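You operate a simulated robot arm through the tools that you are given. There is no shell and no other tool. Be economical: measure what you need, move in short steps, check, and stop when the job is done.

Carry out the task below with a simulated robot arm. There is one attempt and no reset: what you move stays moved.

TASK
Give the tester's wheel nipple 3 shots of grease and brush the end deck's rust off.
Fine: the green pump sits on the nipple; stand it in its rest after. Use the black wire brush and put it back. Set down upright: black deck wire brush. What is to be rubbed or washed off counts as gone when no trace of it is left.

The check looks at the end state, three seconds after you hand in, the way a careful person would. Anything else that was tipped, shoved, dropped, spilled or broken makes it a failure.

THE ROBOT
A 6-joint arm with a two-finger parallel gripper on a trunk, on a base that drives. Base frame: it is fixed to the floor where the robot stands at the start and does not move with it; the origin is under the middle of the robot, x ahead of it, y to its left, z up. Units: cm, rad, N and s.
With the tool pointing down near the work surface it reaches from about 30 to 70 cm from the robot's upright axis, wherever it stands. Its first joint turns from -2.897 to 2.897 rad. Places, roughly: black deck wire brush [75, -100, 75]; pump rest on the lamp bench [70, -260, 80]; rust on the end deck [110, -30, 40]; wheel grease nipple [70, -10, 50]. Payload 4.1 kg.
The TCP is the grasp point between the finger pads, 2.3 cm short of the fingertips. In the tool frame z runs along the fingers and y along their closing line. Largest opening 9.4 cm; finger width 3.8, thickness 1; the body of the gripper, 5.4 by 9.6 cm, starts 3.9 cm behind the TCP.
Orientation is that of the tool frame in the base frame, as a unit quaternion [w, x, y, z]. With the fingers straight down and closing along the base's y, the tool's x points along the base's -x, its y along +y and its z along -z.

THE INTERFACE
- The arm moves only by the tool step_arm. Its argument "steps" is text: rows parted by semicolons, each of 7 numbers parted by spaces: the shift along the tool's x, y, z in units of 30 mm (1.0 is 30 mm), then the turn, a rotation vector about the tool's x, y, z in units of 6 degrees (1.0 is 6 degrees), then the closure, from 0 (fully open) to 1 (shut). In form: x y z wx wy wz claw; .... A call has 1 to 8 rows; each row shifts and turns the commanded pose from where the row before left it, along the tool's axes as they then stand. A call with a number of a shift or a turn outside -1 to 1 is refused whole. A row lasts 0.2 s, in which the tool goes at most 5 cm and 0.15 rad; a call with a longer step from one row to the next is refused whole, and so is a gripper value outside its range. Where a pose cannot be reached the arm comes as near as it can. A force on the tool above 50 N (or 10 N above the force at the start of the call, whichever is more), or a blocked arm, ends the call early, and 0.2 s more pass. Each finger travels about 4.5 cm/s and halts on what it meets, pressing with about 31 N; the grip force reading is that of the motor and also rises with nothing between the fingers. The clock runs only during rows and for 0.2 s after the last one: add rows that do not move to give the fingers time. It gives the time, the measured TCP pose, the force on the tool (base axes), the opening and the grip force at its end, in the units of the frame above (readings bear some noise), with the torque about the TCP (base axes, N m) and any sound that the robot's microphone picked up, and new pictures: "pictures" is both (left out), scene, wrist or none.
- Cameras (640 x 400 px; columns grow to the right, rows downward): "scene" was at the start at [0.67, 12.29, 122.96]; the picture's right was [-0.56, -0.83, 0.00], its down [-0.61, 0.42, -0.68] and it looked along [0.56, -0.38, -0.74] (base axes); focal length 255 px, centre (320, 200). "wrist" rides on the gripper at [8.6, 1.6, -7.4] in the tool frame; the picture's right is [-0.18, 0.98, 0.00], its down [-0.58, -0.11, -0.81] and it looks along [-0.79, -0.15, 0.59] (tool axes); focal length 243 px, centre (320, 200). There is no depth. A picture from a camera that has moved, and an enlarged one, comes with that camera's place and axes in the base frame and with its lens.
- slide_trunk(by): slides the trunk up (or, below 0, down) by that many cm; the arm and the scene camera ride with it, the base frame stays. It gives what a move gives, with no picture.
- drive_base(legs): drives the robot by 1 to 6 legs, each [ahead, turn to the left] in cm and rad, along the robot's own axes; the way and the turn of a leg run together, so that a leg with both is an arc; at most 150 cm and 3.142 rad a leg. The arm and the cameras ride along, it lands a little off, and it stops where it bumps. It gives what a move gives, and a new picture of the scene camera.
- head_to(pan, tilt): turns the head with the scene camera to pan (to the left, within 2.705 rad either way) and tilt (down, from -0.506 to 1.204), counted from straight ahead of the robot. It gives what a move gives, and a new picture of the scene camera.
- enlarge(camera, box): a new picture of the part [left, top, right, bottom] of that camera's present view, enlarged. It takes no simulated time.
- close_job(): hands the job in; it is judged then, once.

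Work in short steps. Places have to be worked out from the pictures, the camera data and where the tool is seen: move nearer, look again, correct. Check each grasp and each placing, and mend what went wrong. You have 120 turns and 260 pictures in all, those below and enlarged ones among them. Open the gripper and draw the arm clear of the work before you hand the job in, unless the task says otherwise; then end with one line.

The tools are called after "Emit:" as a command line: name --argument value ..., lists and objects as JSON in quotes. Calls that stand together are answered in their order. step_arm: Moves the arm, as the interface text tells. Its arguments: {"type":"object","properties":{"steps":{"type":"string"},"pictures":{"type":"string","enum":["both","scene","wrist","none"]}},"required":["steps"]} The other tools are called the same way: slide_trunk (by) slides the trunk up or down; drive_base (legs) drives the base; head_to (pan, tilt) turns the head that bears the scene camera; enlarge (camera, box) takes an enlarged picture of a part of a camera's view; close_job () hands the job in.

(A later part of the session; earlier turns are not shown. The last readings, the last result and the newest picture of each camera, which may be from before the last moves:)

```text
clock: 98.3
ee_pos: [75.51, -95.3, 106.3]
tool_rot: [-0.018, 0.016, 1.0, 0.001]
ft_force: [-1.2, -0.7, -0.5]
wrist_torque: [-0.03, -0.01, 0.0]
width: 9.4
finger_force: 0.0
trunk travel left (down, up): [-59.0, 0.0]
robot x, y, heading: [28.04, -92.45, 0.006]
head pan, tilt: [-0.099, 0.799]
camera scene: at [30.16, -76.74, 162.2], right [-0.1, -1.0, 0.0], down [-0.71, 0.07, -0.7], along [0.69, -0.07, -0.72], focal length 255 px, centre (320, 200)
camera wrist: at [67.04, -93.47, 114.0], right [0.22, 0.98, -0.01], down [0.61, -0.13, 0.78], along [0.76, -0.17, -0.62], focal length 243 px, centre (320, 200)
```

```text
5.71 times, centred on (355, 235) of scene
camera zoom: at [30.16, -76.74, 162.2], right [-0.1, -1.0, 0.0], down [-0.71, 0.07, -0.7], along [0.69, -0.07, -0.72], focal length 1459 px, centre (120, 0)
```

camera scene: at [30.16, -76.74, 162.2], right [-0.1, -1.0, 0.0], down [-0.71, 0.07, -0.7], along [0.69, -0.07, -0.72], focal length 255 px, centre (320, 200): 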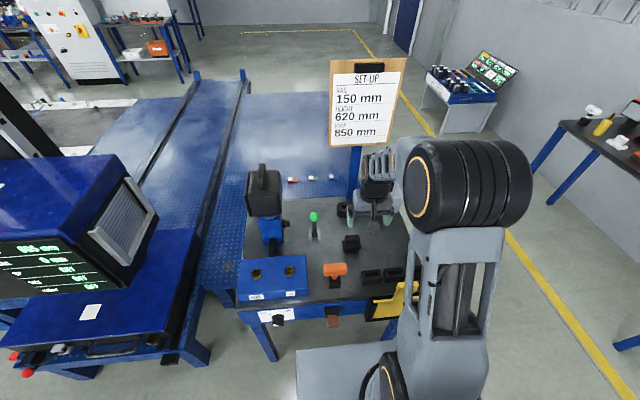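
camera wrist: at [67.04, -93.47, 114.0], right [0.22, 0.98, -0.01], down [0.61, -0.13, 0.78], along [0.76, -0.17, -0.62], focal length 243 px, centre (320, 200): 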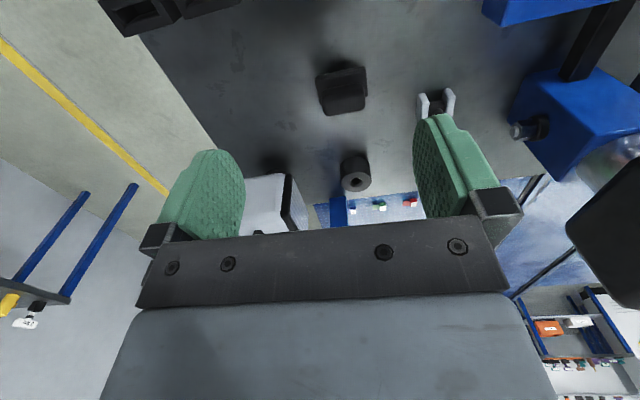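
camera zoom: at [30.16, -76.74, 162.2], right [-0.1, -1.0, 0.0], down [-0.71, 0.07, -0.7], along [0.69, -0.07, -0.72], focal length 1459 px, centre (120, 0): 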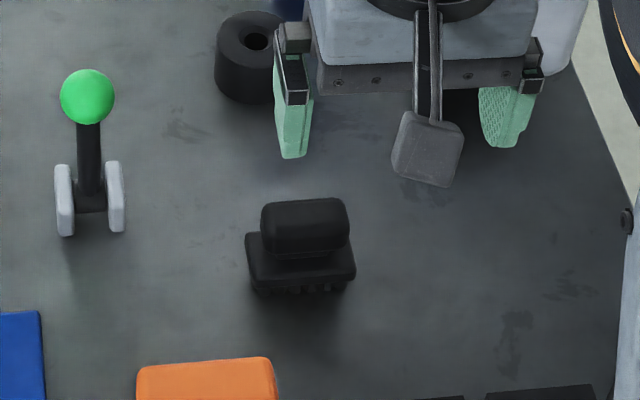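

The handle is a 5.8 cm block lying along y, centre near (84.5,-94.3,82). Level the tool, move above it and descend to z≈92.

Emit:
step_arm --steps "0 0 0 0 -0.34 0 0;-0.98 0.1 0 0 0 0 0;-0.98 0.1 0 0 0 0 0;-0.98 0.1 0 0 0 0 0;0 0 1 0 0 0 0;0 0 1 0 0 0 0;0 0 1 0 0 0 0;0 0 1 0 0 0 0" --pictures "both"

Emit:
enlarge --camera "scene" --box '[310, 180, 420, 270]'

```text
clock: 100.1
ee_pos: [84.42, -94.7, 94.05]
tool_rot: [0.0, 0.017, 1.0, 0.001]
ft_force: [-1.2, -0.3, 0.1]
wrist_torque: [0.0, -0.02, 0.0]
width: 9.39
finger_force: 0.1
trunk travel left (down, up): [-59.0, 0.0]
robot x, y, heading: [28.36, -92.72, 0.003]
head pan, tilt: [-0.099, 0.799]
camera scene: at [30.19, -76.73, 162.2], right [-0.1, -1.0, 0.0], down [-0.71, 0.07, -0.7], along [0.69, -0.07, -0.72], focal length 255 px, centre (320, 200)
camera wrist: at [75.64, -92.84, 101.52], right [0.22, 0.98, 0.0], down [0.58, -0.13, 0.81], along [0.79, -0.17, -0.59], focal length 243 px, centre (320, 200)
```

scene: 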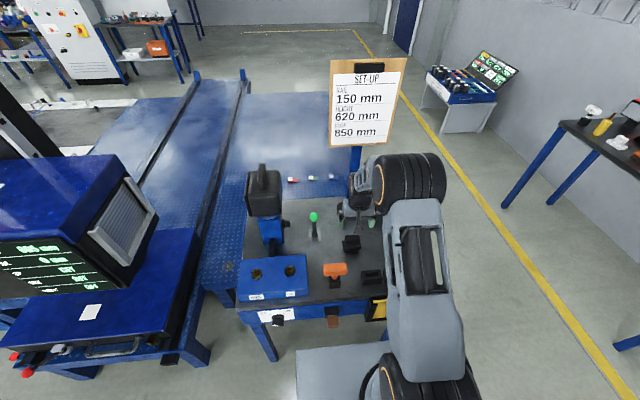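
wrist: 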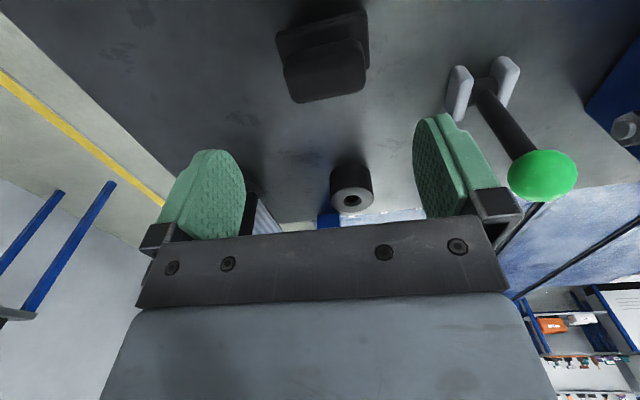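

```text
4.44 times, centred on (365, 225) of scene
camera zoom: at [30.19, -76.73, 162.2], right [-0.1, -1.0, 0.0], down [-0.71, 0.07, -0.7], along [0.69, -0.07, -0.72], focal length 1135 px, centre (120, 89)
```

zoom: 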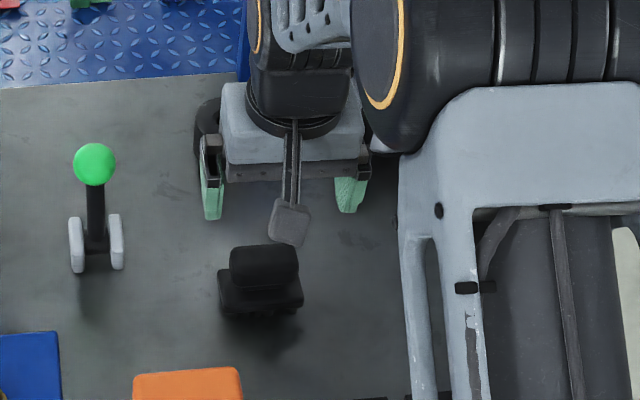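

Handle centre triangulates to (84.2,-94.25,83.4). Descend to TCP z≈86 and check.

Emit:
step_arm --steps "0.05 0.13 0.9 0 0 0 0;0 0 0.9 0 0 0 0;0 0 0.85 0 0 0 0;0 0 0 0 0 0 0" --pictures "wrist"

Emit:
enlarge --camera "scene" --box '[310, 190, 400, 270]'

```text
clock: 101.1
ee_pos: [84.2, -94.06, 86.29]
tool_rot: [-0.002, 0.017, 1.0, 0.0]
ft_force: [0.0, -0.7, -1.0]
wrist_torque: [0.01, -0.01, -0.02]
width: 9.4
finger_force: 0.0
trunk travel left (down, up): [-59.0, 0.0]
robot x, y, heading: [27.56, -92.67, -0.004]
head pan, tilt: [-0.099, 0.799]
camera wrist: at [75.44, -92.24, 93.78], right [0.22, 0.98, 0.0], down [0.58, -0.13, 0.81], along [0.79, -0.17, -0.59], focal length 243 px, centre (320, 200)
```

wrist: 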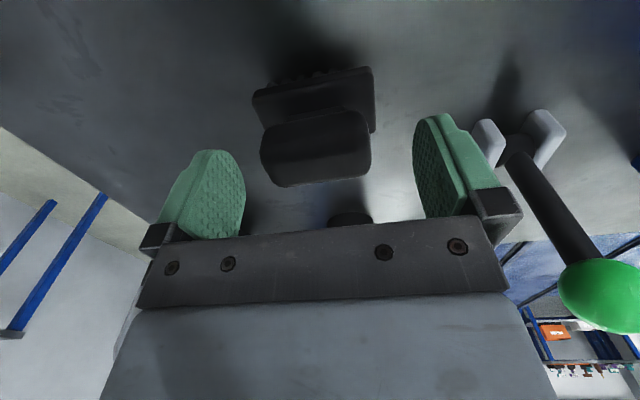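

```text
5.00 times, centred on (355, 230) of scene
camera zoom: at [30.17, -76.73, 162.19], right [-0.1, -1.0, 0.0], down [-0.71, 0.07, -0.7], along [0.69, -0.07, -0.72], focal length 1277 px, centre (145, 50)
```

zoom: 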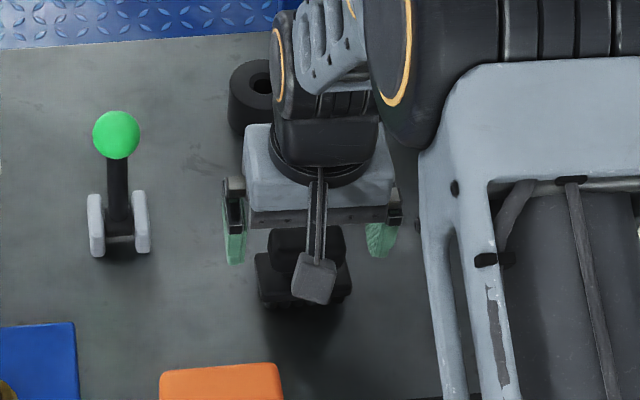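

Centred. Descend 2.1 cm to TCP z≈84.2 and close.

Emit:
step_arm --steps "0 -0.05 0.35 0 0 0 0;0 0 0.35 0 0 0 0;0 0 0 0 0 0 0.25;0 0 0 0 0 0 0.4;0 0 0 0 0 0 0.6;0 0 0 0 0 0 0.8;0 0 0 0 0 0 1;0 0 0 0 0 0 1" --pictures "wrist"

```text
clock: 102.9
ee_pos: [84.23, -94.3, 84.33]
tool_rot: [-0.001, 0.016, 1.0, 0.001]
ft_force: [0.4, -0.2, 0.0]
wrist_torque: [0.02, -0.07, -0.04]
width: 5.64
finger_force: 31.5
trunk travel left (down, up): [-59.0, 0.0]
robot x, y, heading: [28.08, -92.95, 0.0]
head pan, tilt: [-0.099, 0.799]
camera wrist: at [75.43, -92.46, 91.7], right [0.22, 0.98, 0.0], down [0.58, -0.13, 0.81], along [0.79, -0.17, -0.59], focal length 243 px, centre (320, 200)
```

wrist: 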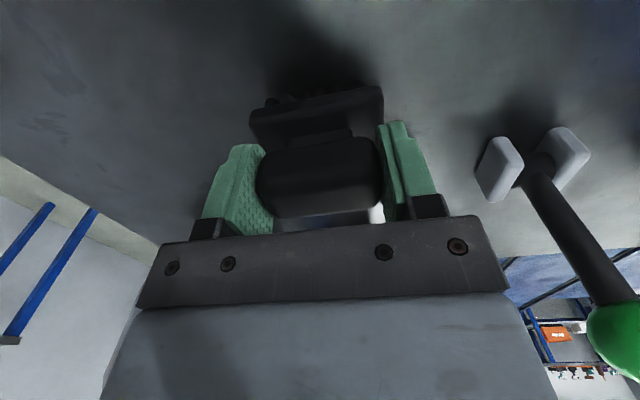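

Brush gripped (TCP at (84.23,-94.30,84.33) — I'll return it there). Lift and draw back.

Emit:
step_arm --steps "0 0 -0.8 0 0 0 1;0 0 -1 0 0 0 1;0 0 -1 0 0 0 1;0 0 -1 0 0 0 1;0 0 -1 0 0 0 1;1 0 -1 0 0 0 1;1 0 0 0 0 0 1;1 0 0 0 0 0 1" --pictures "both"

```text
clock: 104.7
ee_pos: [75.12, -94.01, 101.69]
tool_rot: [-0.001, 0.017, 1.0, 0.001]
ft_force: [-0.1, 0.0, -1.9]
wrist_torque: [0.01, -0.01, 0.0]
width: 5.64
finger_force: 31.1
trunk travel left (down, up): [-59.0, 0.0]
robot x, y, heading: [28.18, -92.99, 0.002]
head pan, tilt: [-0.099, 0.799]
camera scene: at [30.14, -76.73, 162.19], right [-0.1, -1.0, 0.0], down [-0.71, 0.07, -0.7], along [0.69, -0.07, -0.72], focal length 255 px, centre (320, 200)
camera wrist: at [66.37, -92.17, 109.12], right [0.22, 0.98, 0.0], down [0.58, -0.13, 0.8], along [0.79, -0.17, -0.59], focal length 243 px, centre (320, 200)
```

scene: 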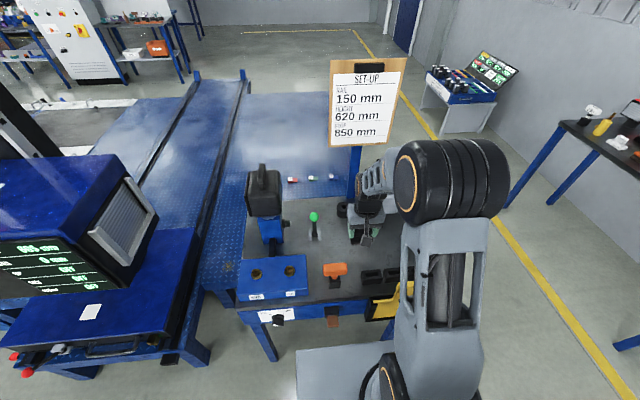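
wrist: 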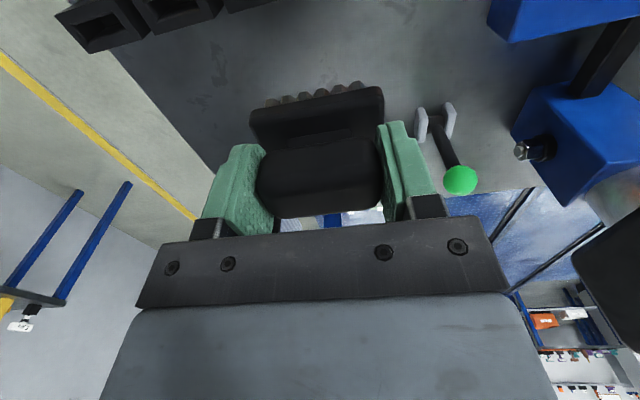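

Brush held firmly. Rust triangulates to about (104.5,-33.5, deck z≈39), deep in the gap between tester and bench, so I need to know the maximum reach low down. I'll back off into free floor, lower the trunk, and test it.

Emit:
drive_base --legs '[[-62, 0]]'

Emit:
slide_trunk --by -40

Emit:
slide_trunk --by -12

Emit:
step_arm --steps "-1 0 0 0 0 0 1;-1 0 0 0 0 0 1;-1 0 0 0 0 0 1;-1 0 0 0 0 0 1;-1 0 0 0 0 0 1;-1 0 0 0 0 0 1;-1 0 0 0 0 0 1;-1 0 0 0 0 0 1" --pictures "none"

```text
clock: 108.2
ee_pos: [12.63, -93.89, 101.6]
tool_rot: [-0.001, 0.011, 1.0, 0.001]
ft_force: [-0.4, 0.2, -1.3]
wrist_torque: [0.01, 0.05, -0.03]
width: 5.58
finger_force: 31.2
trunk travel left (down, up): [-59.0, 0.0]
robot x, y, heading: [-34.55, -93.13, 0.014]
head pan, tilt: [-0.099, 0.799]
camera scene: at [-32.62, -77.17, 162.19], right [-0.09, -1.0, 0.0], down [-0.71, 0.06, -0.7], along [0.69, -0.06, -0.72], focal length 255 px, centre (320, 200)
```

scene: 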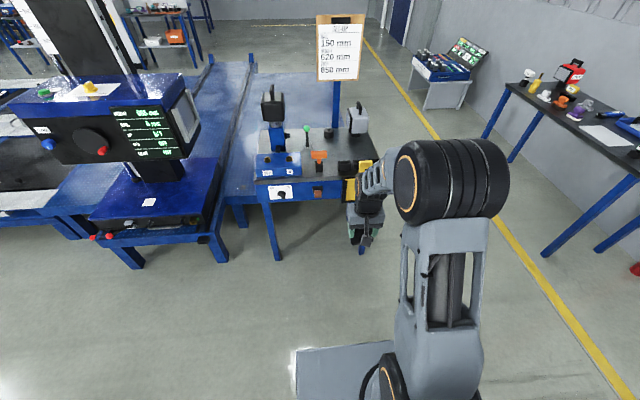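

```text
clock: 112.0
ee_pos: [12.68, -93.79, 61.56]
tool_rot: [-0.001, 0.011, 1.0, 0.002]
ft_force: [-1.6, -1.1, -0.6]
wrist_torque: [-0.01, 0.02, 0.0]
width: 5.54
finger_force: 30.9
trunk travel left (down, up): [-19.0, 40.0]
robot x, y, heading: [-34.59, -93.18, 0.01]
head pan, tilt: [-0.099, 0.799]
```

```text
clock: 113.5
ee_pos: [12.72, -93.8, 49.76]
tool_rot: [-0.001, 0.011, 1.0, 0.001]
ft_force: [0.7, -0.3, -0.9]
wrist_torque: [0.0, -0.01, 0.03]
width: 5.6
finger_force: 30.8
trunk travel left (down, up): [-7.0, 52.0]
robot x, y, heading: [-34.89, -93.04, 0.013]
head pan, tilt: [-0.099, 0.799]
```

```text
clock: 115.3
ee_pos: [36.36, -94.37, 49.85]
tool_rot: [-0.001, 0.01, 1.0, 0.001]
ft_force: [-0.7, -0.4, 1.4]
wrist_torque: [0.02, -0.02, 0.0]
width: 5.56
finger_force: 31.0
trunk travel left (down, up): [-7.0, 52.0]
robot x, y, heading: [-34.36, -92.78, 0.017]
head pan, tilt: [-0.099, 0.799]
```

Still reachable at 71 cm. Extend further to find the limit.

Emit:
step_arm --steps "-1 0 0 0 0 0 1;-1 0 0 0 0 0 1;-1 0 0 0 0 0 1;-1 0 0 0 0 0 1" --pictures "scene"

```text
clock: 116.3
ee_pos: [36.55, -94.51, 49.61]
tool_rot: [0.0, 0.01, 1.0, 0.001]
ft_force: [-0.6, -0.6, -0.9]
wrist_torque: [0.03, -0.02, 0.0]
width: 5.58
finger_force: 30.8
out of reach, approached as far as the arm can: row 1, 2, 3, 4
trunk travel left (down, up): [-7.0, 52.0]
robot x, y, heading: [-34.22, -93.14, 0.014]
head pan, tilt: [-0.099, 0.799]
camera scene: at [-32.57, -77.17, 110.2], right [-0.09, -1.0, 0.0], down [-0.71, 0.06, -0.7], along [0.69, -0.06, -0.72], focal length 255 px, centre (320, 200)
```

scene: 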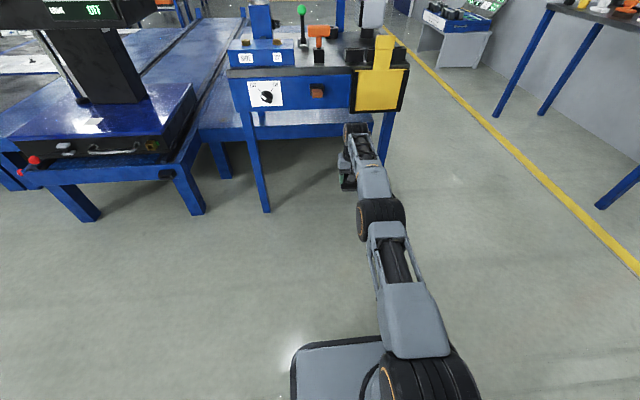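

Max radius with tool down is about 71 cm. I need to know how close the base can get; look down at the robot's own base footprint.

Emit:
head_to --pan 0.6 --tilt 1.2

Emit:
head_to --pan -1.3 --tilt 1.2

```text
clock: 117.4
ee_pos: [36.62, -94.4, 49.71]
tool_rot: [-0.002, 0.011, 1.0, 0.0]
ft_force: [-0.4, -0.1, -1.4]
wrist_torque: [-0.02, -0.01, 0.02]
width: 5.57
finger_force: 30.6
trunk travel left (down, up): [-7.0, 52.0]
robot x, y, heading: [-34.53, -93.1, 0.016]
head pan, tilt: [0.6, 1.201]
camera scene: at [-36.03, -73.26, 107.42], right [0.58, -0.82, 0.0], down [-0.76, -0.54, -0.36], along [0.3, 0.21, -0.93], focal length 255 px, centre (320, 200)
```

scene: 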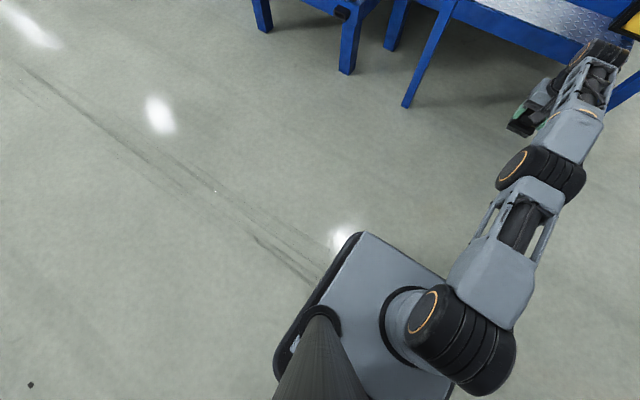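

```text
clock: 119.3
ee_pos: [36.61, -94.54, 49.6]
tool_rot: [-0.001, 0.01, 1.0, 0.0]
ft_force: [0.4, -0.1, -0.2]
wrist_torque: [0.01, 0.01, 0.04]
width: 5.56
finger_force: 31.1
trunk travel left (down, up): [-7.0, 52.0]
robot x, y, heading: [-34.54, -93.03, 0.012]
head pan, tilt: [-1.3, 1.201]
camera scene: at [-39.04, -81.84, 107.42], right [-0.96, -0.28, 0.0], down [-0.26, 0.89, -0.36], along [0.1, -0.35, -0.93], focal length 255 px, centre (320, 200)
```

scene: 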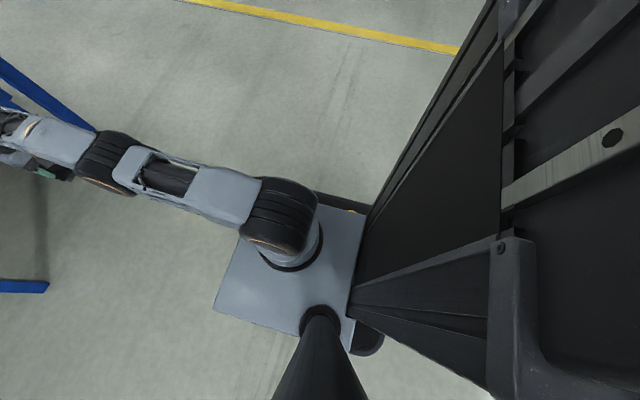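

Plate front is ~19 cm ahead of the axis, floor base ~23 cm, half-width ~22; legs stand at x≥67, so standing at (38,-36) is safe and puts rust at 66 cm. Raise the trunk, draw the arm in and drive there via a clear path.

Emit:
slide_trunk --by 12

Emit:
step_arm --steps "1 0 -0.3 0 0 0 1;1 0 -0.3 0 0 0 1;1 0 -0.3 0 0 0 1;1 0 -0.3 0 0 0 1;1 0 0 0 0 0 1;1 0 0 0 0 0 1;1 0 0 0 0 0 1" --pictures "none"

Emit:
drive_base --legs '[[0, 1.081], [64, 0], [0, -1.093], [20, 0]]'

Emit:
head_to --pan -0.1 --tilt 0.7

```text
clock: 120.8
ee_pos: [36.65, -94.5, 61.69]
tool_rot: [-0.001, 0.011, 1.0, 0.001]
ft_force: [-0.5, -0.6, -1.6]
wrist_torque: [-0.02, 0.0, -0.01]
width: 5.57
finger_force: 30.8
trunk travel left (down, up): [-19.0, 40.0]
robot x, y, heading: [-34.59, -92.99, 0.014]
head pan, tilt: [-1.3, 1.201]
```

```text
clock: 122.4
ee_pos: [15.77, -93.8, 65.2]
tool_rot: [-0.001, 0.01, 1.0, 0.001]
ft_force: [0.0, -0.1, -1.1]
wrist_torque: [0.01, -0.01, 0.0]
width: 5.56
finger_force: 31.0
trunk travel left (down, up): [-19.0, 40.0]
robot x, y, heading: [-34.56, -92.97, 0.01]
head pan, tilt: [-1.3, 1.201]
```

```text
clock: 132.7
ee_pos: [63.97, -38.67, 65.24]
tool_rot: [0.0, 0.026, 1.0, 0.001]
ft_force: [0.5, 0.4, -1.6]
wrist_torque: [-0.04, -0.02, -0.02]
width: 5.58
finger_force: 31.0
trunk travel left (down, up): [-19.0, 40.0]
robot x, y, heading: [14.06, -36.42, -0.015]
head pan, tilt: [-1.3, 1.201]
camera scene: at [9.53, -25.09, 119.42], right [-0.97, -0.25, 0.0], down [-0.23, 0.9, -0.36], along [0.09, -0.35, -0.93], focal length 255 px, centre (320, 200)
```

scene: 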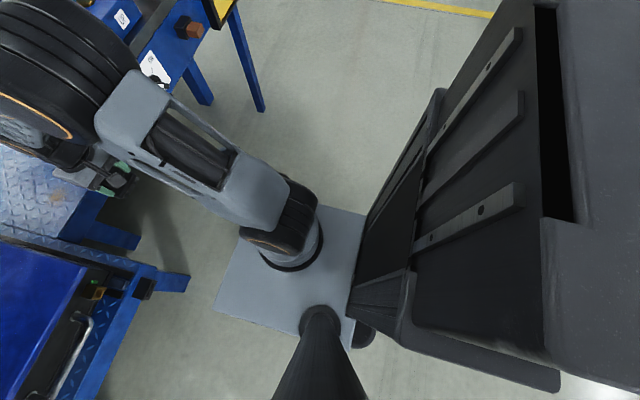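

```text
clock: 134.1
ee_pos: [63.93, -38.84, 65.15]
tool_rot: [-0.001, 0.026, 1.0, 0.001]
ft_force: [0.4, 0.1, -1.5]
wrist_torque: [0.0, -0.02, 0.02]
width: 5.57
finger_force: 31.5
trunk travel left (down, up): [-19.0, 40.0]
robot x, y, heading: [13.37, -36.98, -0.02]
head pan, tilt: [-0.099, 0.7]
camera scene: at [16.58, -20.67, 123.02], right [-0.12, -0.99, 0.0], down [-0.64, 0.08, -0.76], along [0.76, -0.09, -0.64], focal length 255 px, centre (320, 200)
```

scene: 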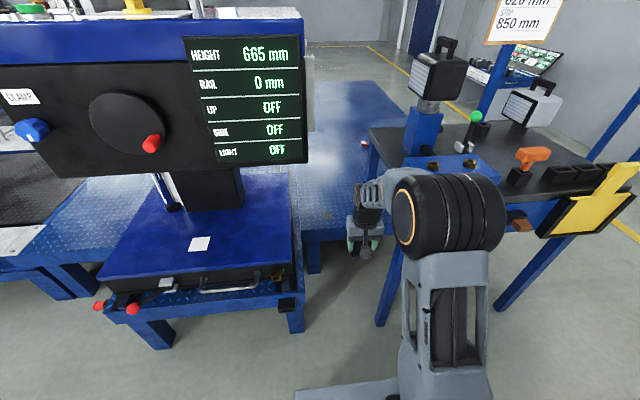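

Aligned with the gap. Enlarge the rust area before driving in.

Emit:
enlarge --camera "scene" --box '[270, 150, 400, 280]'

Emit:
enlarge --camera "wrist" --box '[0, 0, 640, 400]'

```text
3.08 times, centred on (335, 215) of scene
camera zoom: at [16.58, -20.67, 123.02], right [-0.12, -0.99, 0.0], down [-0.64, 0.08, -0.76], along [0.76, -0.09, -0.64], focal length 786 px, centre (274, 154)
```

zoom: 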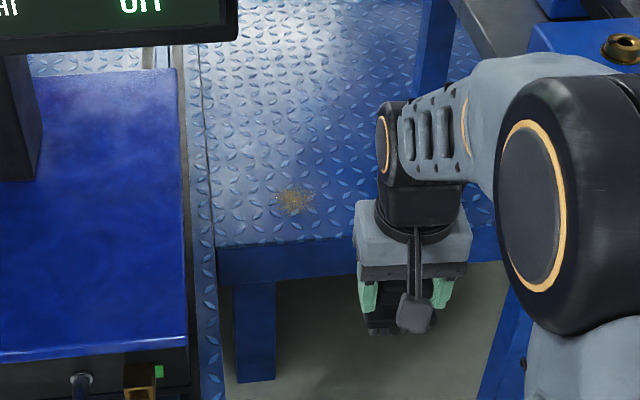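

```text
1.00 times, centred on (320, 200) of wrist
camera zoom: at [55.21, -36.74, 72.6], right [0.23, 0.97, 0.0], down [0.58, -0.14, 0.81], along [0.78, -0.19, -0.59], focal length 243 px, centre (320, 200)
```

zoom: 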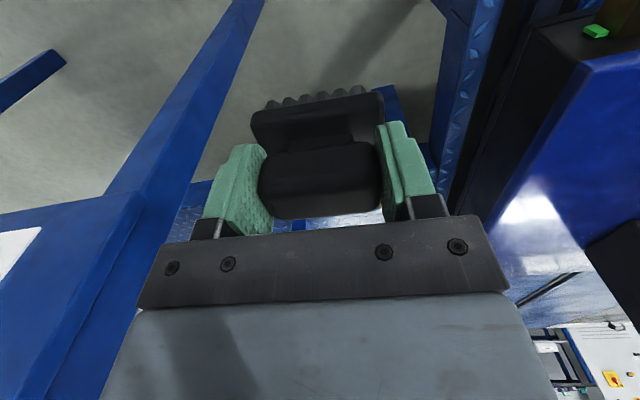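

Rust patch radius ~3.5 cm at (104.8,-33.9). Drive ahead 24 cm into position.

Emit:
drive_base --legs '[[0, 0.02], [24, 0]]'

Emit:
step_arm --steps "-1 0.25 0 0 0 0 1;-1 0.25 0 0 0 0 1;-1 0.25 0 0 0 0 1;-1 0.25 0 0 0 0 1" --pictures "both"

```text
clock: 136.2
ee_pos: [87.78, -38.14, 65.15]
tool_rot: [-0.001, 0.019, 1.0, 0.001]
ft_force: [-0.9, 0.6, -1.2]
wrist_torque: [0.01, 0.01, -0.03]
width: 5.58
finger_force: 30.8
trunk travel left (down, up): [-19.0, 40.0]
robot x, y, heading: [37.99, -36.57, -0.002]
head pan, tilt: [-0.099, 0.7]
camera scene: at [40.11, -20.62, 123.02], right [-0.1, -0.99, 0.0], down [-0.64, 0.07, -0.76], along [0.76, -0.08, -0.64], focal length 255 px, centre (320, 200)
```

scene: 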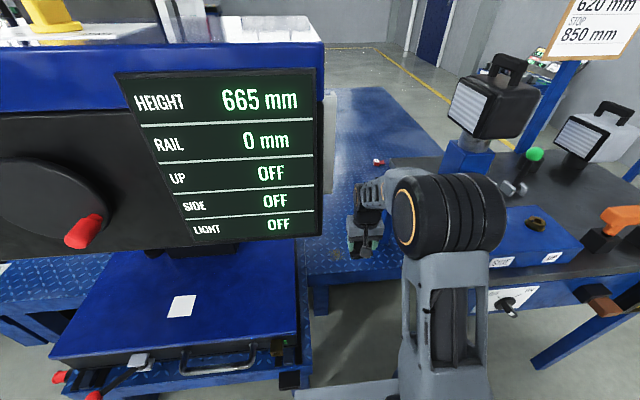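

```text
clock: 137.2
ee_pos: [99.79, -35.55, 65.15]
tool_rot: [-0.001, 0.019, 1.0, 0.002]
ft_force: [-0.2, -0.2, -0.5]
wrist_torque: [0.0, 0.01, 0.03]
width: 5.58
finger_force: 31.3
trunk travel left (down, up): [-19.0, 40.0]
robot x, y, heading: [37.06, -36.72, -0.002]
head pan, tilt: [-0.099, 0.7]
camera scene: at [40.1, -20.62, 123.02], right [-0.1, -0.99, 0.0], down [-0.64, 0.07, -0.77], along [0.76, -0.08, -0.64], focal length 255 px, centre (320, 200)
camera wrist: at [91.09, -33.64, 72.53], right [0.22, 0.98, 0.0], down [0.58, -0.13, 0.81], along [0.79, -0.18, -0.59], focal length 243 px, centre (320, 200)
```

scene: 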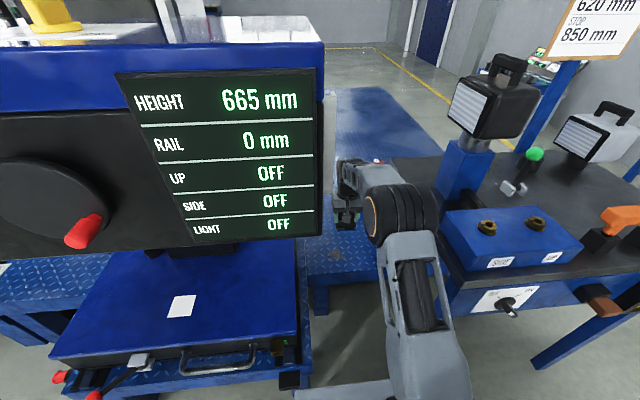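
wrist: 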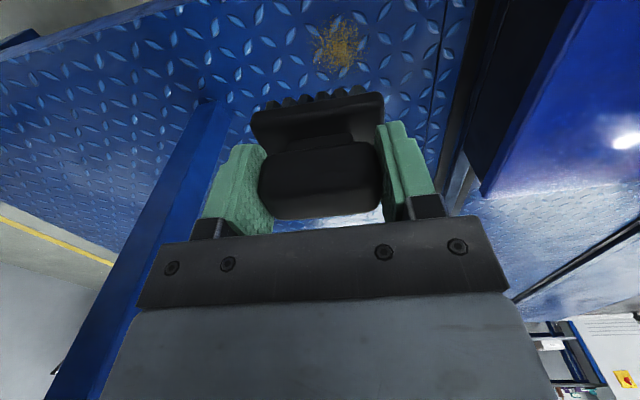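

Rust at (104.1,-34.3) by the wrist view. Move over it, lower the trunk 8 cm and then approach with the arm.

Emit:
slide_trunk --by -8

Emit:
step_arm --steps "-0.75 0.2 0 0 0 0 1;-0.7 0.2 0 0 0 0 1;0 0 0.8 0 0 0 1;0 0 0.7 0 0 0 1;0 0 0 0 0 0 1" --pictures "wrist"

Emit:
enlarge --camera "scene" --box '[290, 150, 420, 290]'

```text
clock: 138.3
ee_pos: [99.82, -35.47, 57.12]
tool_rot: [-0.001, 0.019, 1.0, 0.0]
ft_force: [-0.2, 0.3, -2.2]
wrist_torque: [0.0, 0.0, 0.04]
width: 5.57
finger_force: 30.3
trunk travel left (down, up): [-11.0, 48.0]
robot x, y, heading: [37.38, -36.45, -0.006]
head pan, tilt: [-0.099, 0.7]
```

```text
clock: 139.6
ee_pos: [103.97, -34.39, 52.54]
tool_rot: [0.0, 0.02, 1.0, 0.0]
ft_force: [0.3, 0.6, -0.7]
wrist_torque: [-0.02, -0.02, 0.0]
width: 5.58
finger_force: 30.7
trunk travel left (down, up): [-11.0, 48.0]
robot x, y, heading: [37.51, -36.36, 0.004]
head pan, tilt: [-0.099, 0.7]
camera wrist: at [95.34, -32.54, 59.98], right [0.22, 0.98, 0.0], down [0.58, -0.13, 0.81], along [0.79, -0.18, -0.59], focal length 243 px, centre (320, 200)
```

wrist: 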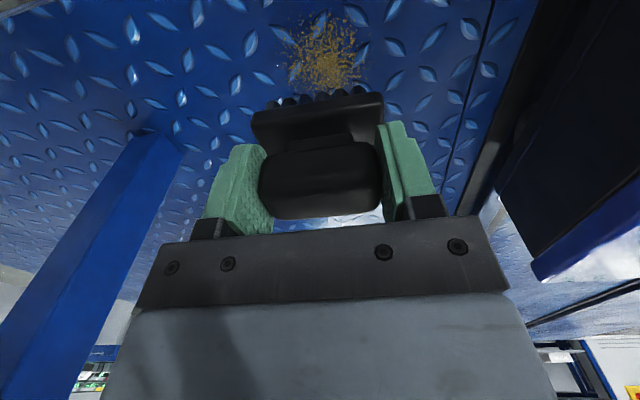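

```text
2.86 times, centred on (355, 220) of scene
camera zoom: at [40.13, -20.62, 115.02], right [-0.1, -0.99, 0.0], down [-0.64, 0.07, -0.76], along [0.76, -0.08, -0.64], focal length 730 px, centre (220, 143)
```

zoom: 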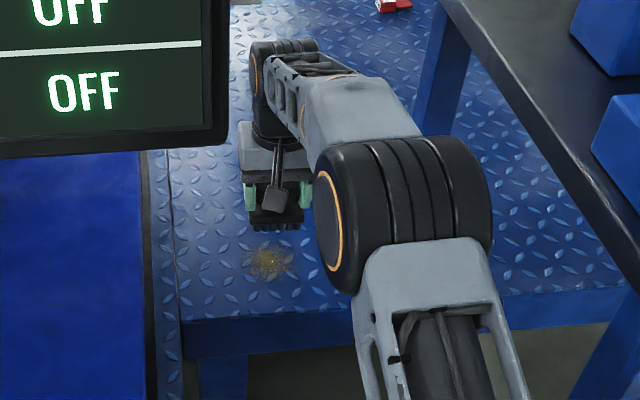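

Brush is right over the rust. Descend gently to contact.

Emit:
step_arm --steps "0 0.1 0.5 0 0 0 1;0 0 0.3 0 0 0 1;0 0 0.2 0 0 0 1;0 0 0.15 0 0 0 1;0 0 0.15 0 0 0 1;0 0 0.1 0 0 0 1" --pictures "wrist"

```text
clock: 140.9
ee_pos: [104.2, -34.19, 48.4]
tool_rot: [-0.001, 0.019, 1.0, 0.0]
ft_force: [-0.4, 0.8, -0.9]
wrist_torque: [-0.01, 0.0, 0.0]
width: 5.57
finger_force: 31.1
trunk travel left (down, up): [-11.0, 48.0]
robot x, y, heading: [37.61, -36.51, -0.004]
head pan, tilt: [-0.099, 0.7]
camera wrist: at [95.43, -32.32, 55.77], right [0.22, 0.98, 0.0], down [0.58, -0.13, 0.8], along [0.78, -0.18, -0.59], focal length 243 px, centre (320, 200)
```

wrist: 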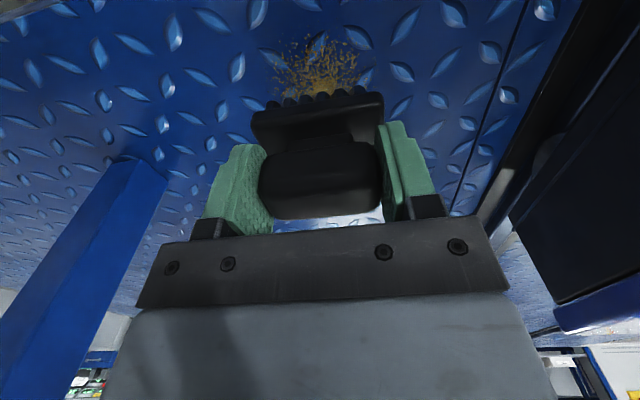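

Emit:
step_arm --steps "0 0 0.12 0 0 0 1;0 0 0.12 0 0 0 1;0 0 0.12 0 0 0 1;0 0 0.12 0 0 0 1;0 0 0.08 0 0 0 1" --pictures "wrist"

```text
clock: 142.2
ee_pos: [104.22, -34.12, 46.66]
tool_rot: [-0.002, 0.019, 1.0, -0.001]
ft_force: [0.2, 0.1, -0.6]
wrist_torque: [-0.03, 0.02, -0.02]
width: 5.58
finger_force: 31.2
trunk travel left (down, up): [-11.0, 48.0]
robot x, y, heading: [37.23, -36.85, -0.001]
head pan, tilt: [-0.099, 0.7]
camera wrist: at [95.5, -32.26, 54.08], right [0.22, 0.98, 0.0], down [0.58, -0.13, 0.8], along [0.79, -0.18, -0.59], focal length 243 px, centre (320, 200)
```

wrist: 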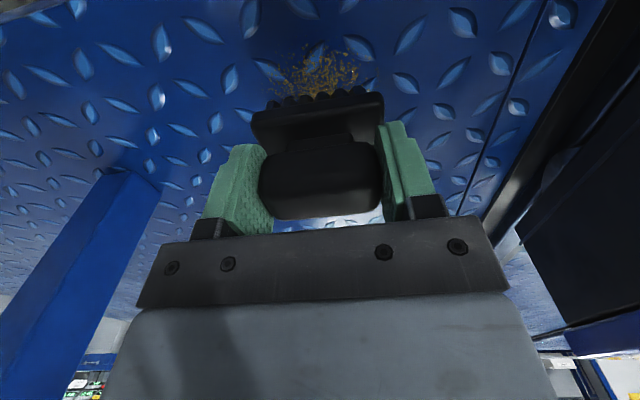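

Not touching yet; continue down.

Emit:
step_arm --steps "0 0 0.1 0 0 0 1;0 0 0.1 0 0 0 1;0 0 0.1 0 0 0 1;0 0 0.1 0 0 0 1;0 0 0.1 0 0 0 1;0 0 0.1 0 0 0 1" --pictures "wrist"

```text
clock: 143.6
ee_pos: [104.31, -34.04, 45.04]
tool_rot: [-0.001, 0.02, 1.0, 0.001]
ft_force: [0.0, 0.2, -1.3]
wrist_torque: [0.0, -0.01, 0.01]
width: 5.58
finger_force: 30.5
trunk travel left (down, up): [-11.0, 48.0]
robot x, y, heading: [37.55, -36.44, -0.004]
head pan, tilt: [-0.099, 0.7]
camera wrist: at [95.47, -32.27, 52.35], right [0.22, 0.98, 0.0], down [0.58, -0.13, 0.81], along [0.79, -0.18, -0.59], focal length 243 px, centre (320, 200)
```

wrist: 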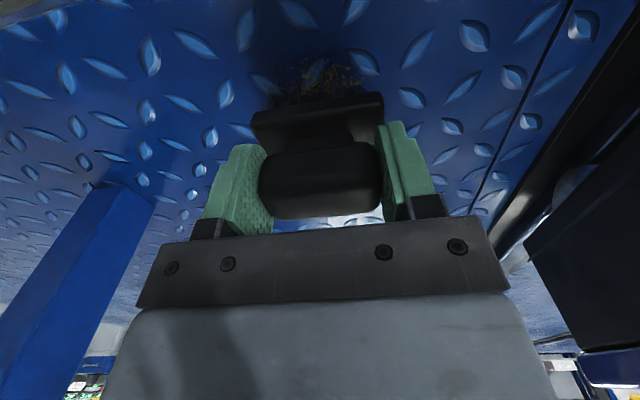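

Close now; continue in small steps.

Emit:
step_arm --steps "0 0 0.1 0 0 0 1;0 0 0.1 0 0 0 1;0 0 0.1 0 0 0 1" --pictures "wrist"

```text
clock: 144.3
ee_pos: [104.33, -34.09, 44.3]
tool_rot: [0.002, 0.02, 1.0, 0.0]
ft_force: [-4.7, 1.2, 14.4]
wrist_torque: [-0.32, 0.29, -0.09]
width: 5.57
finger_force: 31.4
trunk travel left (down, up): [-11.0, 48.0]
robot x, y, heading: [37.25, -36.3, 0.003]
head pan, tilt: [-0.099, 0.7]
camera wrist: at [95.47, -32.27, 51.67], right [0.22, 0.98, 0.0], down [0.58, -0.13, 0.81], along [0.79, -0.18, -0.59], focal length 243 px, centre (320, 200)
```

wrist: 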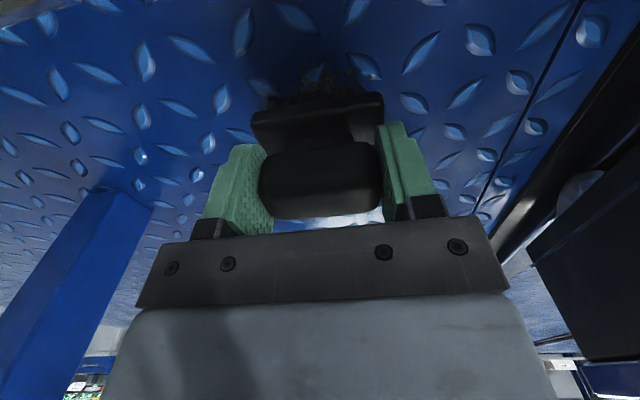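

Contact at z=44.3 with 14 N. Rub back and forth in x.

Emit:
step_arm --steps "0.5 0 0 0 0 0 1;0.6 0 0 0 0 0 1;-0.6 0 0 0 0 0 1;-0.6 0 0 0 0 0 1;-0.6 0 0 0 0 0 1;-0.5 0 0 0 0 0 1;0.6 0 0 0 0 0 1;0.6 0 0 0 0 0 1" --pictures "wrist"

```text
clock: 146.2
ee_pos: [104.23, -34.18, 44.29]
tool_rot: [0.003, 0.018, 1.0, 0.001]
ft_force: [6.5, -1.7, 18.2]
wrist_torque: [-0.2, -0.18, 0.05]
width: 5.57
finger_force: 30.9
trunk travel left (down, up): [-11.0, 48.0]
robot x, y, heading: [37.61, -36.36, 0.0]
head pan, tilt: [-0.099, 0.7]
camera wrist: at [95.46, -32.32, 51.64], right [0.22, 0.98, 0.0], down [0.57, -0.13, 0.81], along [0.79, -0.18, -0.59], focal length 243 px, centre (320, 200)
```

wrist: 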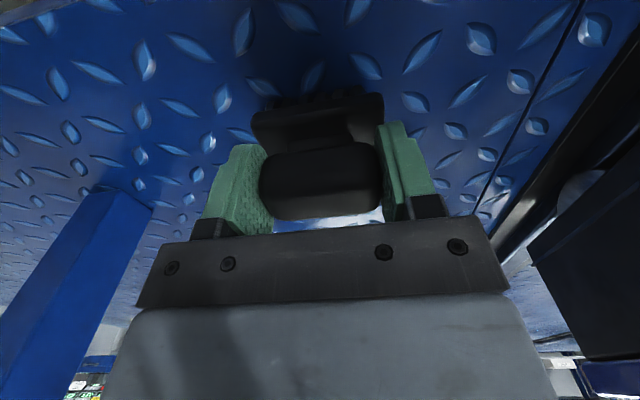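

The near-side rust vanished. More passes offset in y by ±1.5 cm.

Emit:
step_arm --steps "0.4 0.3 0 0 0 0 1;0.6 0.2 0 0 0 0 1;-0.6 0 0 0 0 0 1;-0.6 0 0 0 0 0 1;-0.6 0 0 0 0 0 1;-0.6 0 0 0 0 0 1;0 -0.5 0 0 0 0 1;0 -0.5 0 0 0 0 1" --pictures "none"

Emit:
step_arm --steps "0.6 0 0 0 0 0 1;0.6 0 0 0 0 0 1;0.6 0 0 0 0 0 1;0.6 0 0 0 0 0 1;-0.6 0.25 0 0 0 0 1;-0.6 0.25 0 0 0 0 1;0 0 -0.5 0 0 0 1;0 0 -1 0 0 0 1" --pictures "wrist"

Emit:
step_arm --steps "0 0 -1 0 0 0 1;0.7 0 -1 0 0 0 1;0.7 0 -1 0 0 0 1" --pictures "both"

Emit:
enlarge --camera "wrist" --box '[200, 0, 440, 110]'

```text
clock: 147.9
ee_pos: [108.36, -35.74, 44.24]
tool_rot: [0.002, 0.019, 1.0, 0.001]
ft_force: [2.0, 8.6, 27.5]
wrist_torque: [0.27, -0.04, -0.08]
width: 5.55
finger_force: 30.7
trunk travel left (down, up): [-11.0, 48.0]
robot x, y, heading: [37.41, -36.55, -0.001]
head pan, tilt: [-0.099, 0.7]
```

```text
clock: 149.8
ee_pos: [104.58, -34.27, 48.38]
tool_rot: [-0.002, 0.018, 1.0, 0.0]
ft_force: [-0.7, -0.8, -1.7]
wrist_torque: [0.01, 0.0, 0.0]
width: 5.62
finger_force: 30.6
trunk travel left (down, up): [-11.0, 48.0]
robot x, y, heading: [37.31, -36.87, -0.002]
head pan, tilt: [-0.099, 0.7]
camera wrist: at [95.81, -32.38, 55.86], right [0.22, 0.98, 0.0], down [0.58, -0.13, 0.8], along [0.78, -0.18, -0.59], focal length 243 px, centre (320, 200)
```

wrist: 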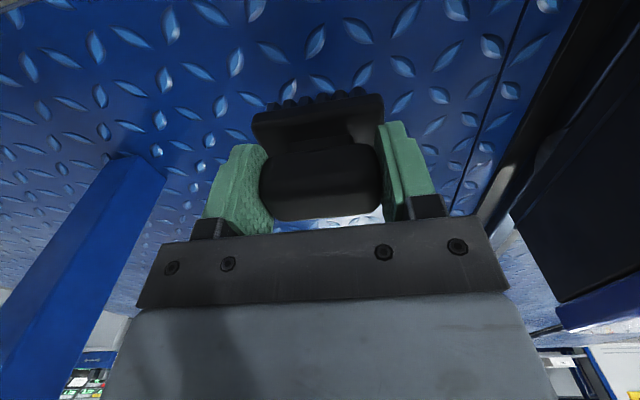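

```text
clock: 150.6
ee_pos: [100.58, -33.95, 57.81]
tool_rot: [-0.002, 0.02, 1.0, 0.0]
ft_force: [-0.1, -0.3, -2.2]
wrist_torque: [0.01, 0.03, 0.0]
width: 5.58
finger_force: 31.0
trunk travel left (down, up): [-11.0, 48.0]
robot x, y, heading: [37.37, -36.58, 0.001]
head pan, tilt: [-0.099, 0.7]
camera scene: at [40.17, -20.62, 115.01], right [-0.1, -0.99, 0.0], down [-0.64, 0.07, -0.76], along [0.76, -0.08, -0.64], focal length 255 px, centre (320, 200)
camera wrist: at [91.84, -32.1, 65.11], right [0.22, 0.98, 0.0], down [0.58, -0.13, 0.8], along [0.78, -0.18, -0.59], focal length 243 px, centre (320, 200)
```

scene: 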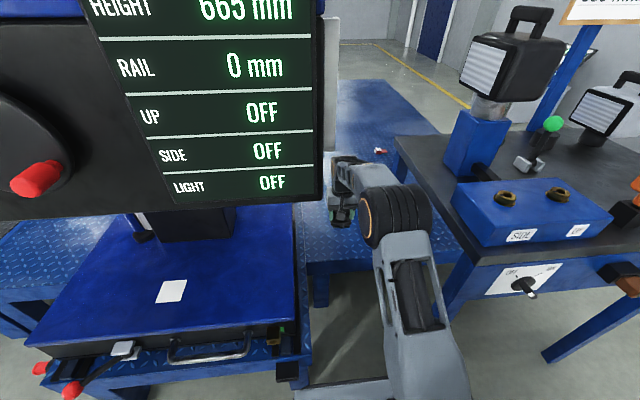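
wrist: 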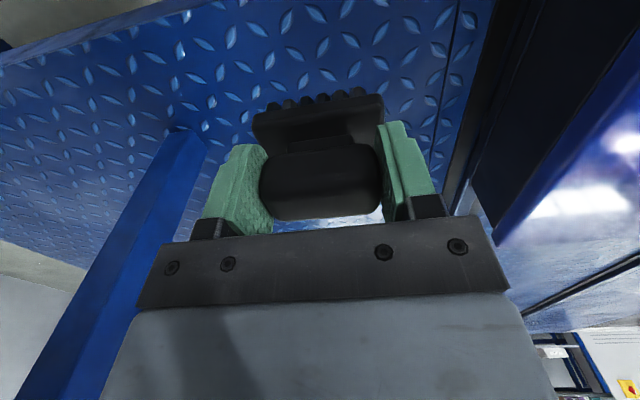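

```text
2.67 times, centred on (320, 55) of wrist
camera zoom: at [91.84, -32.1, 65.11], right [0.22, 0.98, 0.0], down [0.58, -0.13, 0.8], along [0.78, -0.18, -0.59], focal length 647 px, centre (320, 587)
```

zoom: 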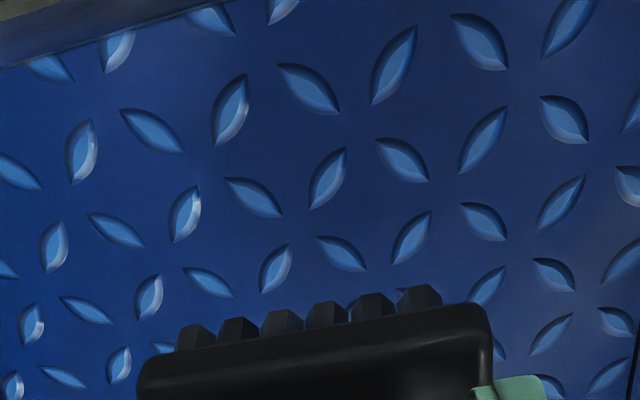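

The visible deck is clean. Check in the scene view that no trace remains beyond.

Emit:
enlarge --camera "scene" --box '[295, 160, 395, 270]'

Emit:
step_arm --steps "1 0 -0.5 0 0 0 1;1 0 -0.5 0 0 0 1;1 0 -0.5 0 0 0 1;1 0 -0.5 0 0 0 1" --pictures "wrist"

Emit:
enlarge --camera "wrist" --box '[200, 0, 440, 110]'

Emit:
enlarge --camera "scene" --box '[295, 160, 395, 270]'

```text
3.64 times, centred on (345, 215) of scene
camera zoom: at [40.17, -20.62, 115.01], right [-0.1, -0.99, 0.0], down [-0.64, 0.07, -0.76], along [0.76, -0.08, -0.64], focal length 928 px, centre (229, 146)
```

zoom: 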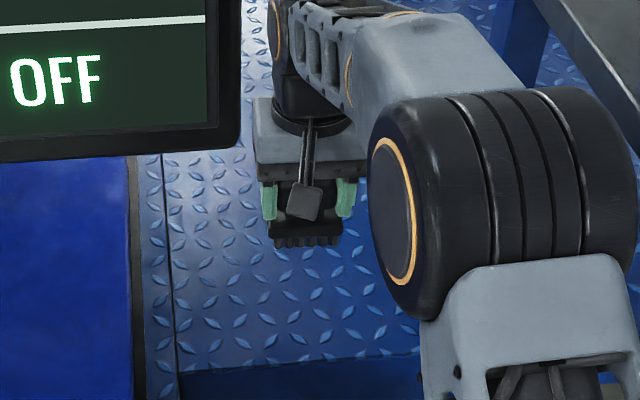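

```text
clock: 151.6
ee_pos: [88.58, -33.77, 63.63]
tool_rot: [-0.001, 0.02, 1.0, 0.0]
ft_force: [0.1, -0.6, -2.2]
wrist_torque: [0.02, 0.03, 0.0]
width: 5.58
finger_force: 30.9
trunk travel left (down, up): [-11.0, 48.0]
robot x, y, heading: [37.31, -36.87, -0.007]
head pan, tilt: [-0.099, 0.7]
camera wrist: at [79.91, -31.83, 71.0], right [0.22, 0.98, 0.0], down [0.58, -0.13, 0.8], along [0.78, -0.18, -0.59], focal length 243 px, centre (320, 200)
```

wrist: 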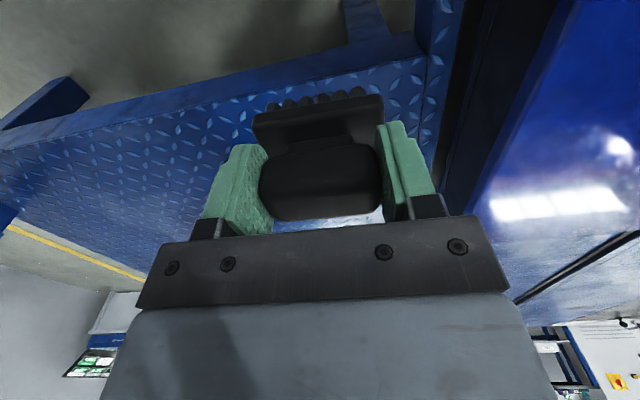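

```text
2.67 times, centred on (320, 55) of wrist
camera zoom: at [79.91, -31.83, 71.0], right [0.22, 0.98, 0.0], down [0.58, -0.13, 0.8], along [0.78, -0.18, -0.59], focal length 647 px, centre (320, 587)
```

zoom: 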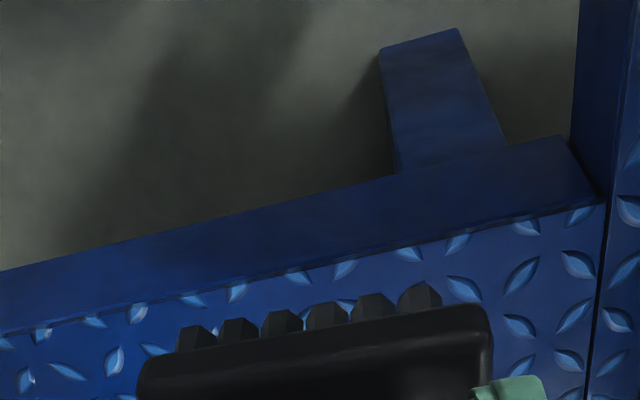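

```text
3.64 times, centred on (345, 215) of scene
camera zoom: at [40.16, -20.61, 115.01], right [-0.1, -0.99, 0.0], down [-0.64, 0.07, -0.76], along [0.76, -0.08, -0.64], focal length 928 px, centre (229, 146)
```

zoom: 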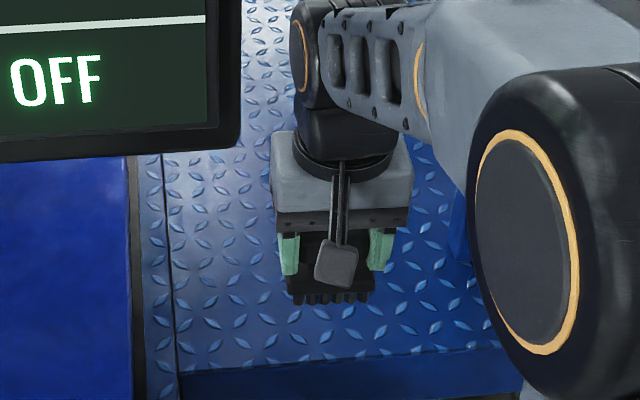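

Clean so far; back out of the gap and look from a distance with nothing in the way.

Emit:
drive_base --legs '[[-42, 0]]'

Emit:
enlarge --camera "scene" --box '[270, 130, 400, 240]'

```text
clock: 154.2
ee_pos: [46.4, -33.58, 63.65]
tool_rot: [-0.001, 0.018, 1.0, 0.0]
ft_force: [-0.2, 0.8, -1.5]
wrist_torque: [-0.02, 0.02, -0.02]
width: 5.58
finger_force: 31.1
trunk travel left (down, up): [-11.0, 48.0]
robot x, y, heading: [-5.27, -36.58, -0.001]
head pan, tilt: [-0.099, 0.7]
camera scene: at [-2.2, -20.51, 115.02], right [-0.1, -0.99, 0.0], down [-0.64, 0.07, -0.76], along [0.76, -0.08, -0.64], focal length 255 px, centre (320, 200)
```

scene: 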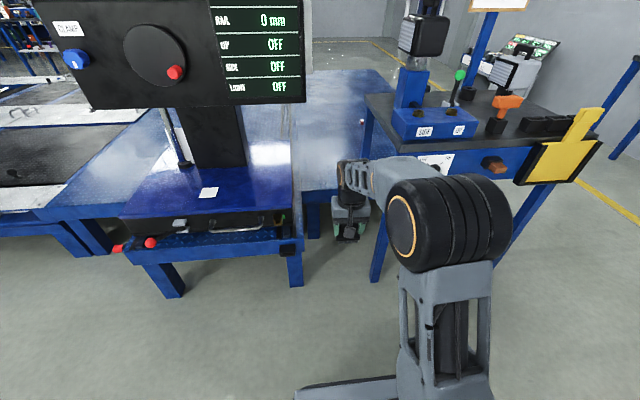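

```text
3.64 times, centred on (335, 185) of scene
camera zoom: at [-2.2, -20.51, 115.02], right [-0.1, -0.99, 0.0], down [-0.64, 0.07, -0.76], along [0.76, -0.08, -0.64], focal length 928 px, centre (266, 254)
```

zoom: 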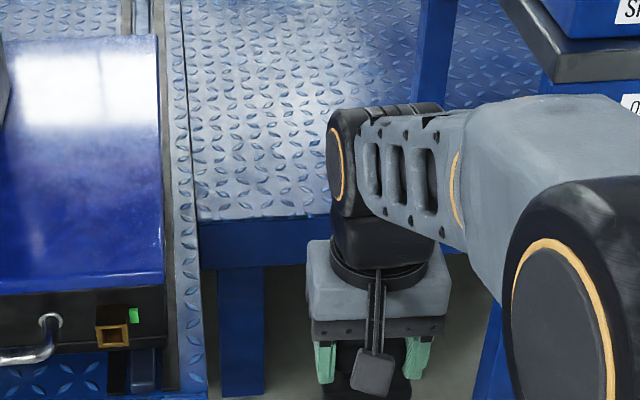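

Deck is clean. Raise the trunk and drive back to the bench front to return the brush.

Emit:
slide_trunk --by 40

Emit:
drive_base --legs '[[0, -1.571], [56.5, 0], [0, 1.571], [25, 0]]'

Emit:
head_to --pan -0.1 --tilt 0.8

```text
clock: 158.0
ee_pos: [46.45, -33.52, 103.55]
tool_rot: [-0.001, 0.018, 1.0, 0.0]
ft_force: [0.3, -0.4, -0.6]
wrist_torque: [0.01, -0.01, 0.01]
width: 5.58
finger_force: 31.0
trunk travel left (down, up): [-51.0, 8.0]
robot x, y, heading: [-4.66, -36.66, -0.001]
head pan, tilt: [-0.099, 0.7]
```

```text
clock: 170.2
ee_pos: [71.44, -89.35, 103.63]
tool_rot: [-0.001, 0.013, 1.0, 0.0]
ft_force: [0.5, -0.1, -0.8]
wrist_torque: [0.02, 0.0, 0.0]
width: 5.58
finger_force: 30.7
trunk travel left (down, up): [-51.0, 8.0]
robot x, y, heading: [20.48, -92.91, 0.009]
head pan, tilt: [-0.099, 0.7]
camera scene: at [22.7, -76.87, 155.02], right [-0.09, -1.0, 0.0], down [-0.64, 0.06, -0.76], along [0.76, -0.07, -0.64], focal length 255 px, centre (320, 200)
```

scene: 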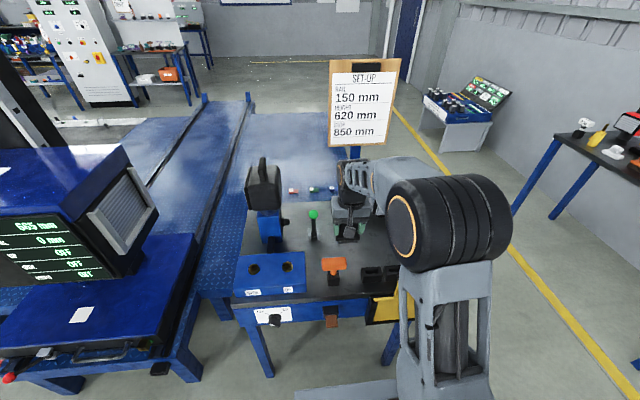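

```text
clock: 170.9
ee_pos: [71.38, -89.34, 103.61]
tool_rot: [-0.001, 0.012, 1.0, 0.001]
ft_force: [-0.8, -0.8, -0.8]
wrist_torque: [0.0, 0.05, 0.03]
width: 5.6
finger_force: 30.9
trunk travel left (down, up): [-51.0, 8.0]
robot x, y, heading: [20.0, -92.72, 0.016]
head pan, tilt: [-0.099, 0.799]
camera scene: at [22.24, -76.83, 154.2], right [-0.09, -1.0, 0.0], down [-0.71, 0.06, -0.7], along [0.69, -0.06, -0.72], focal length 255 px, centre (320, 200)
```

scene: 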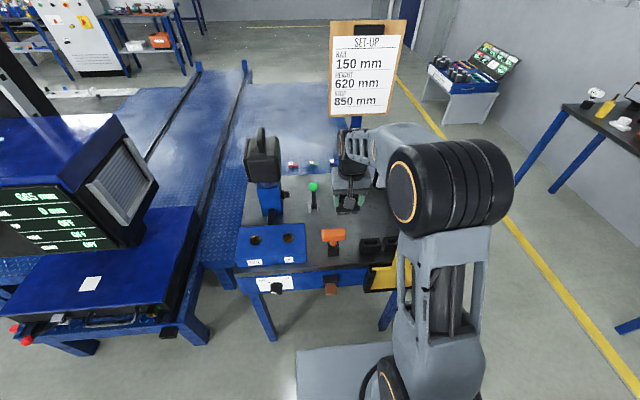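

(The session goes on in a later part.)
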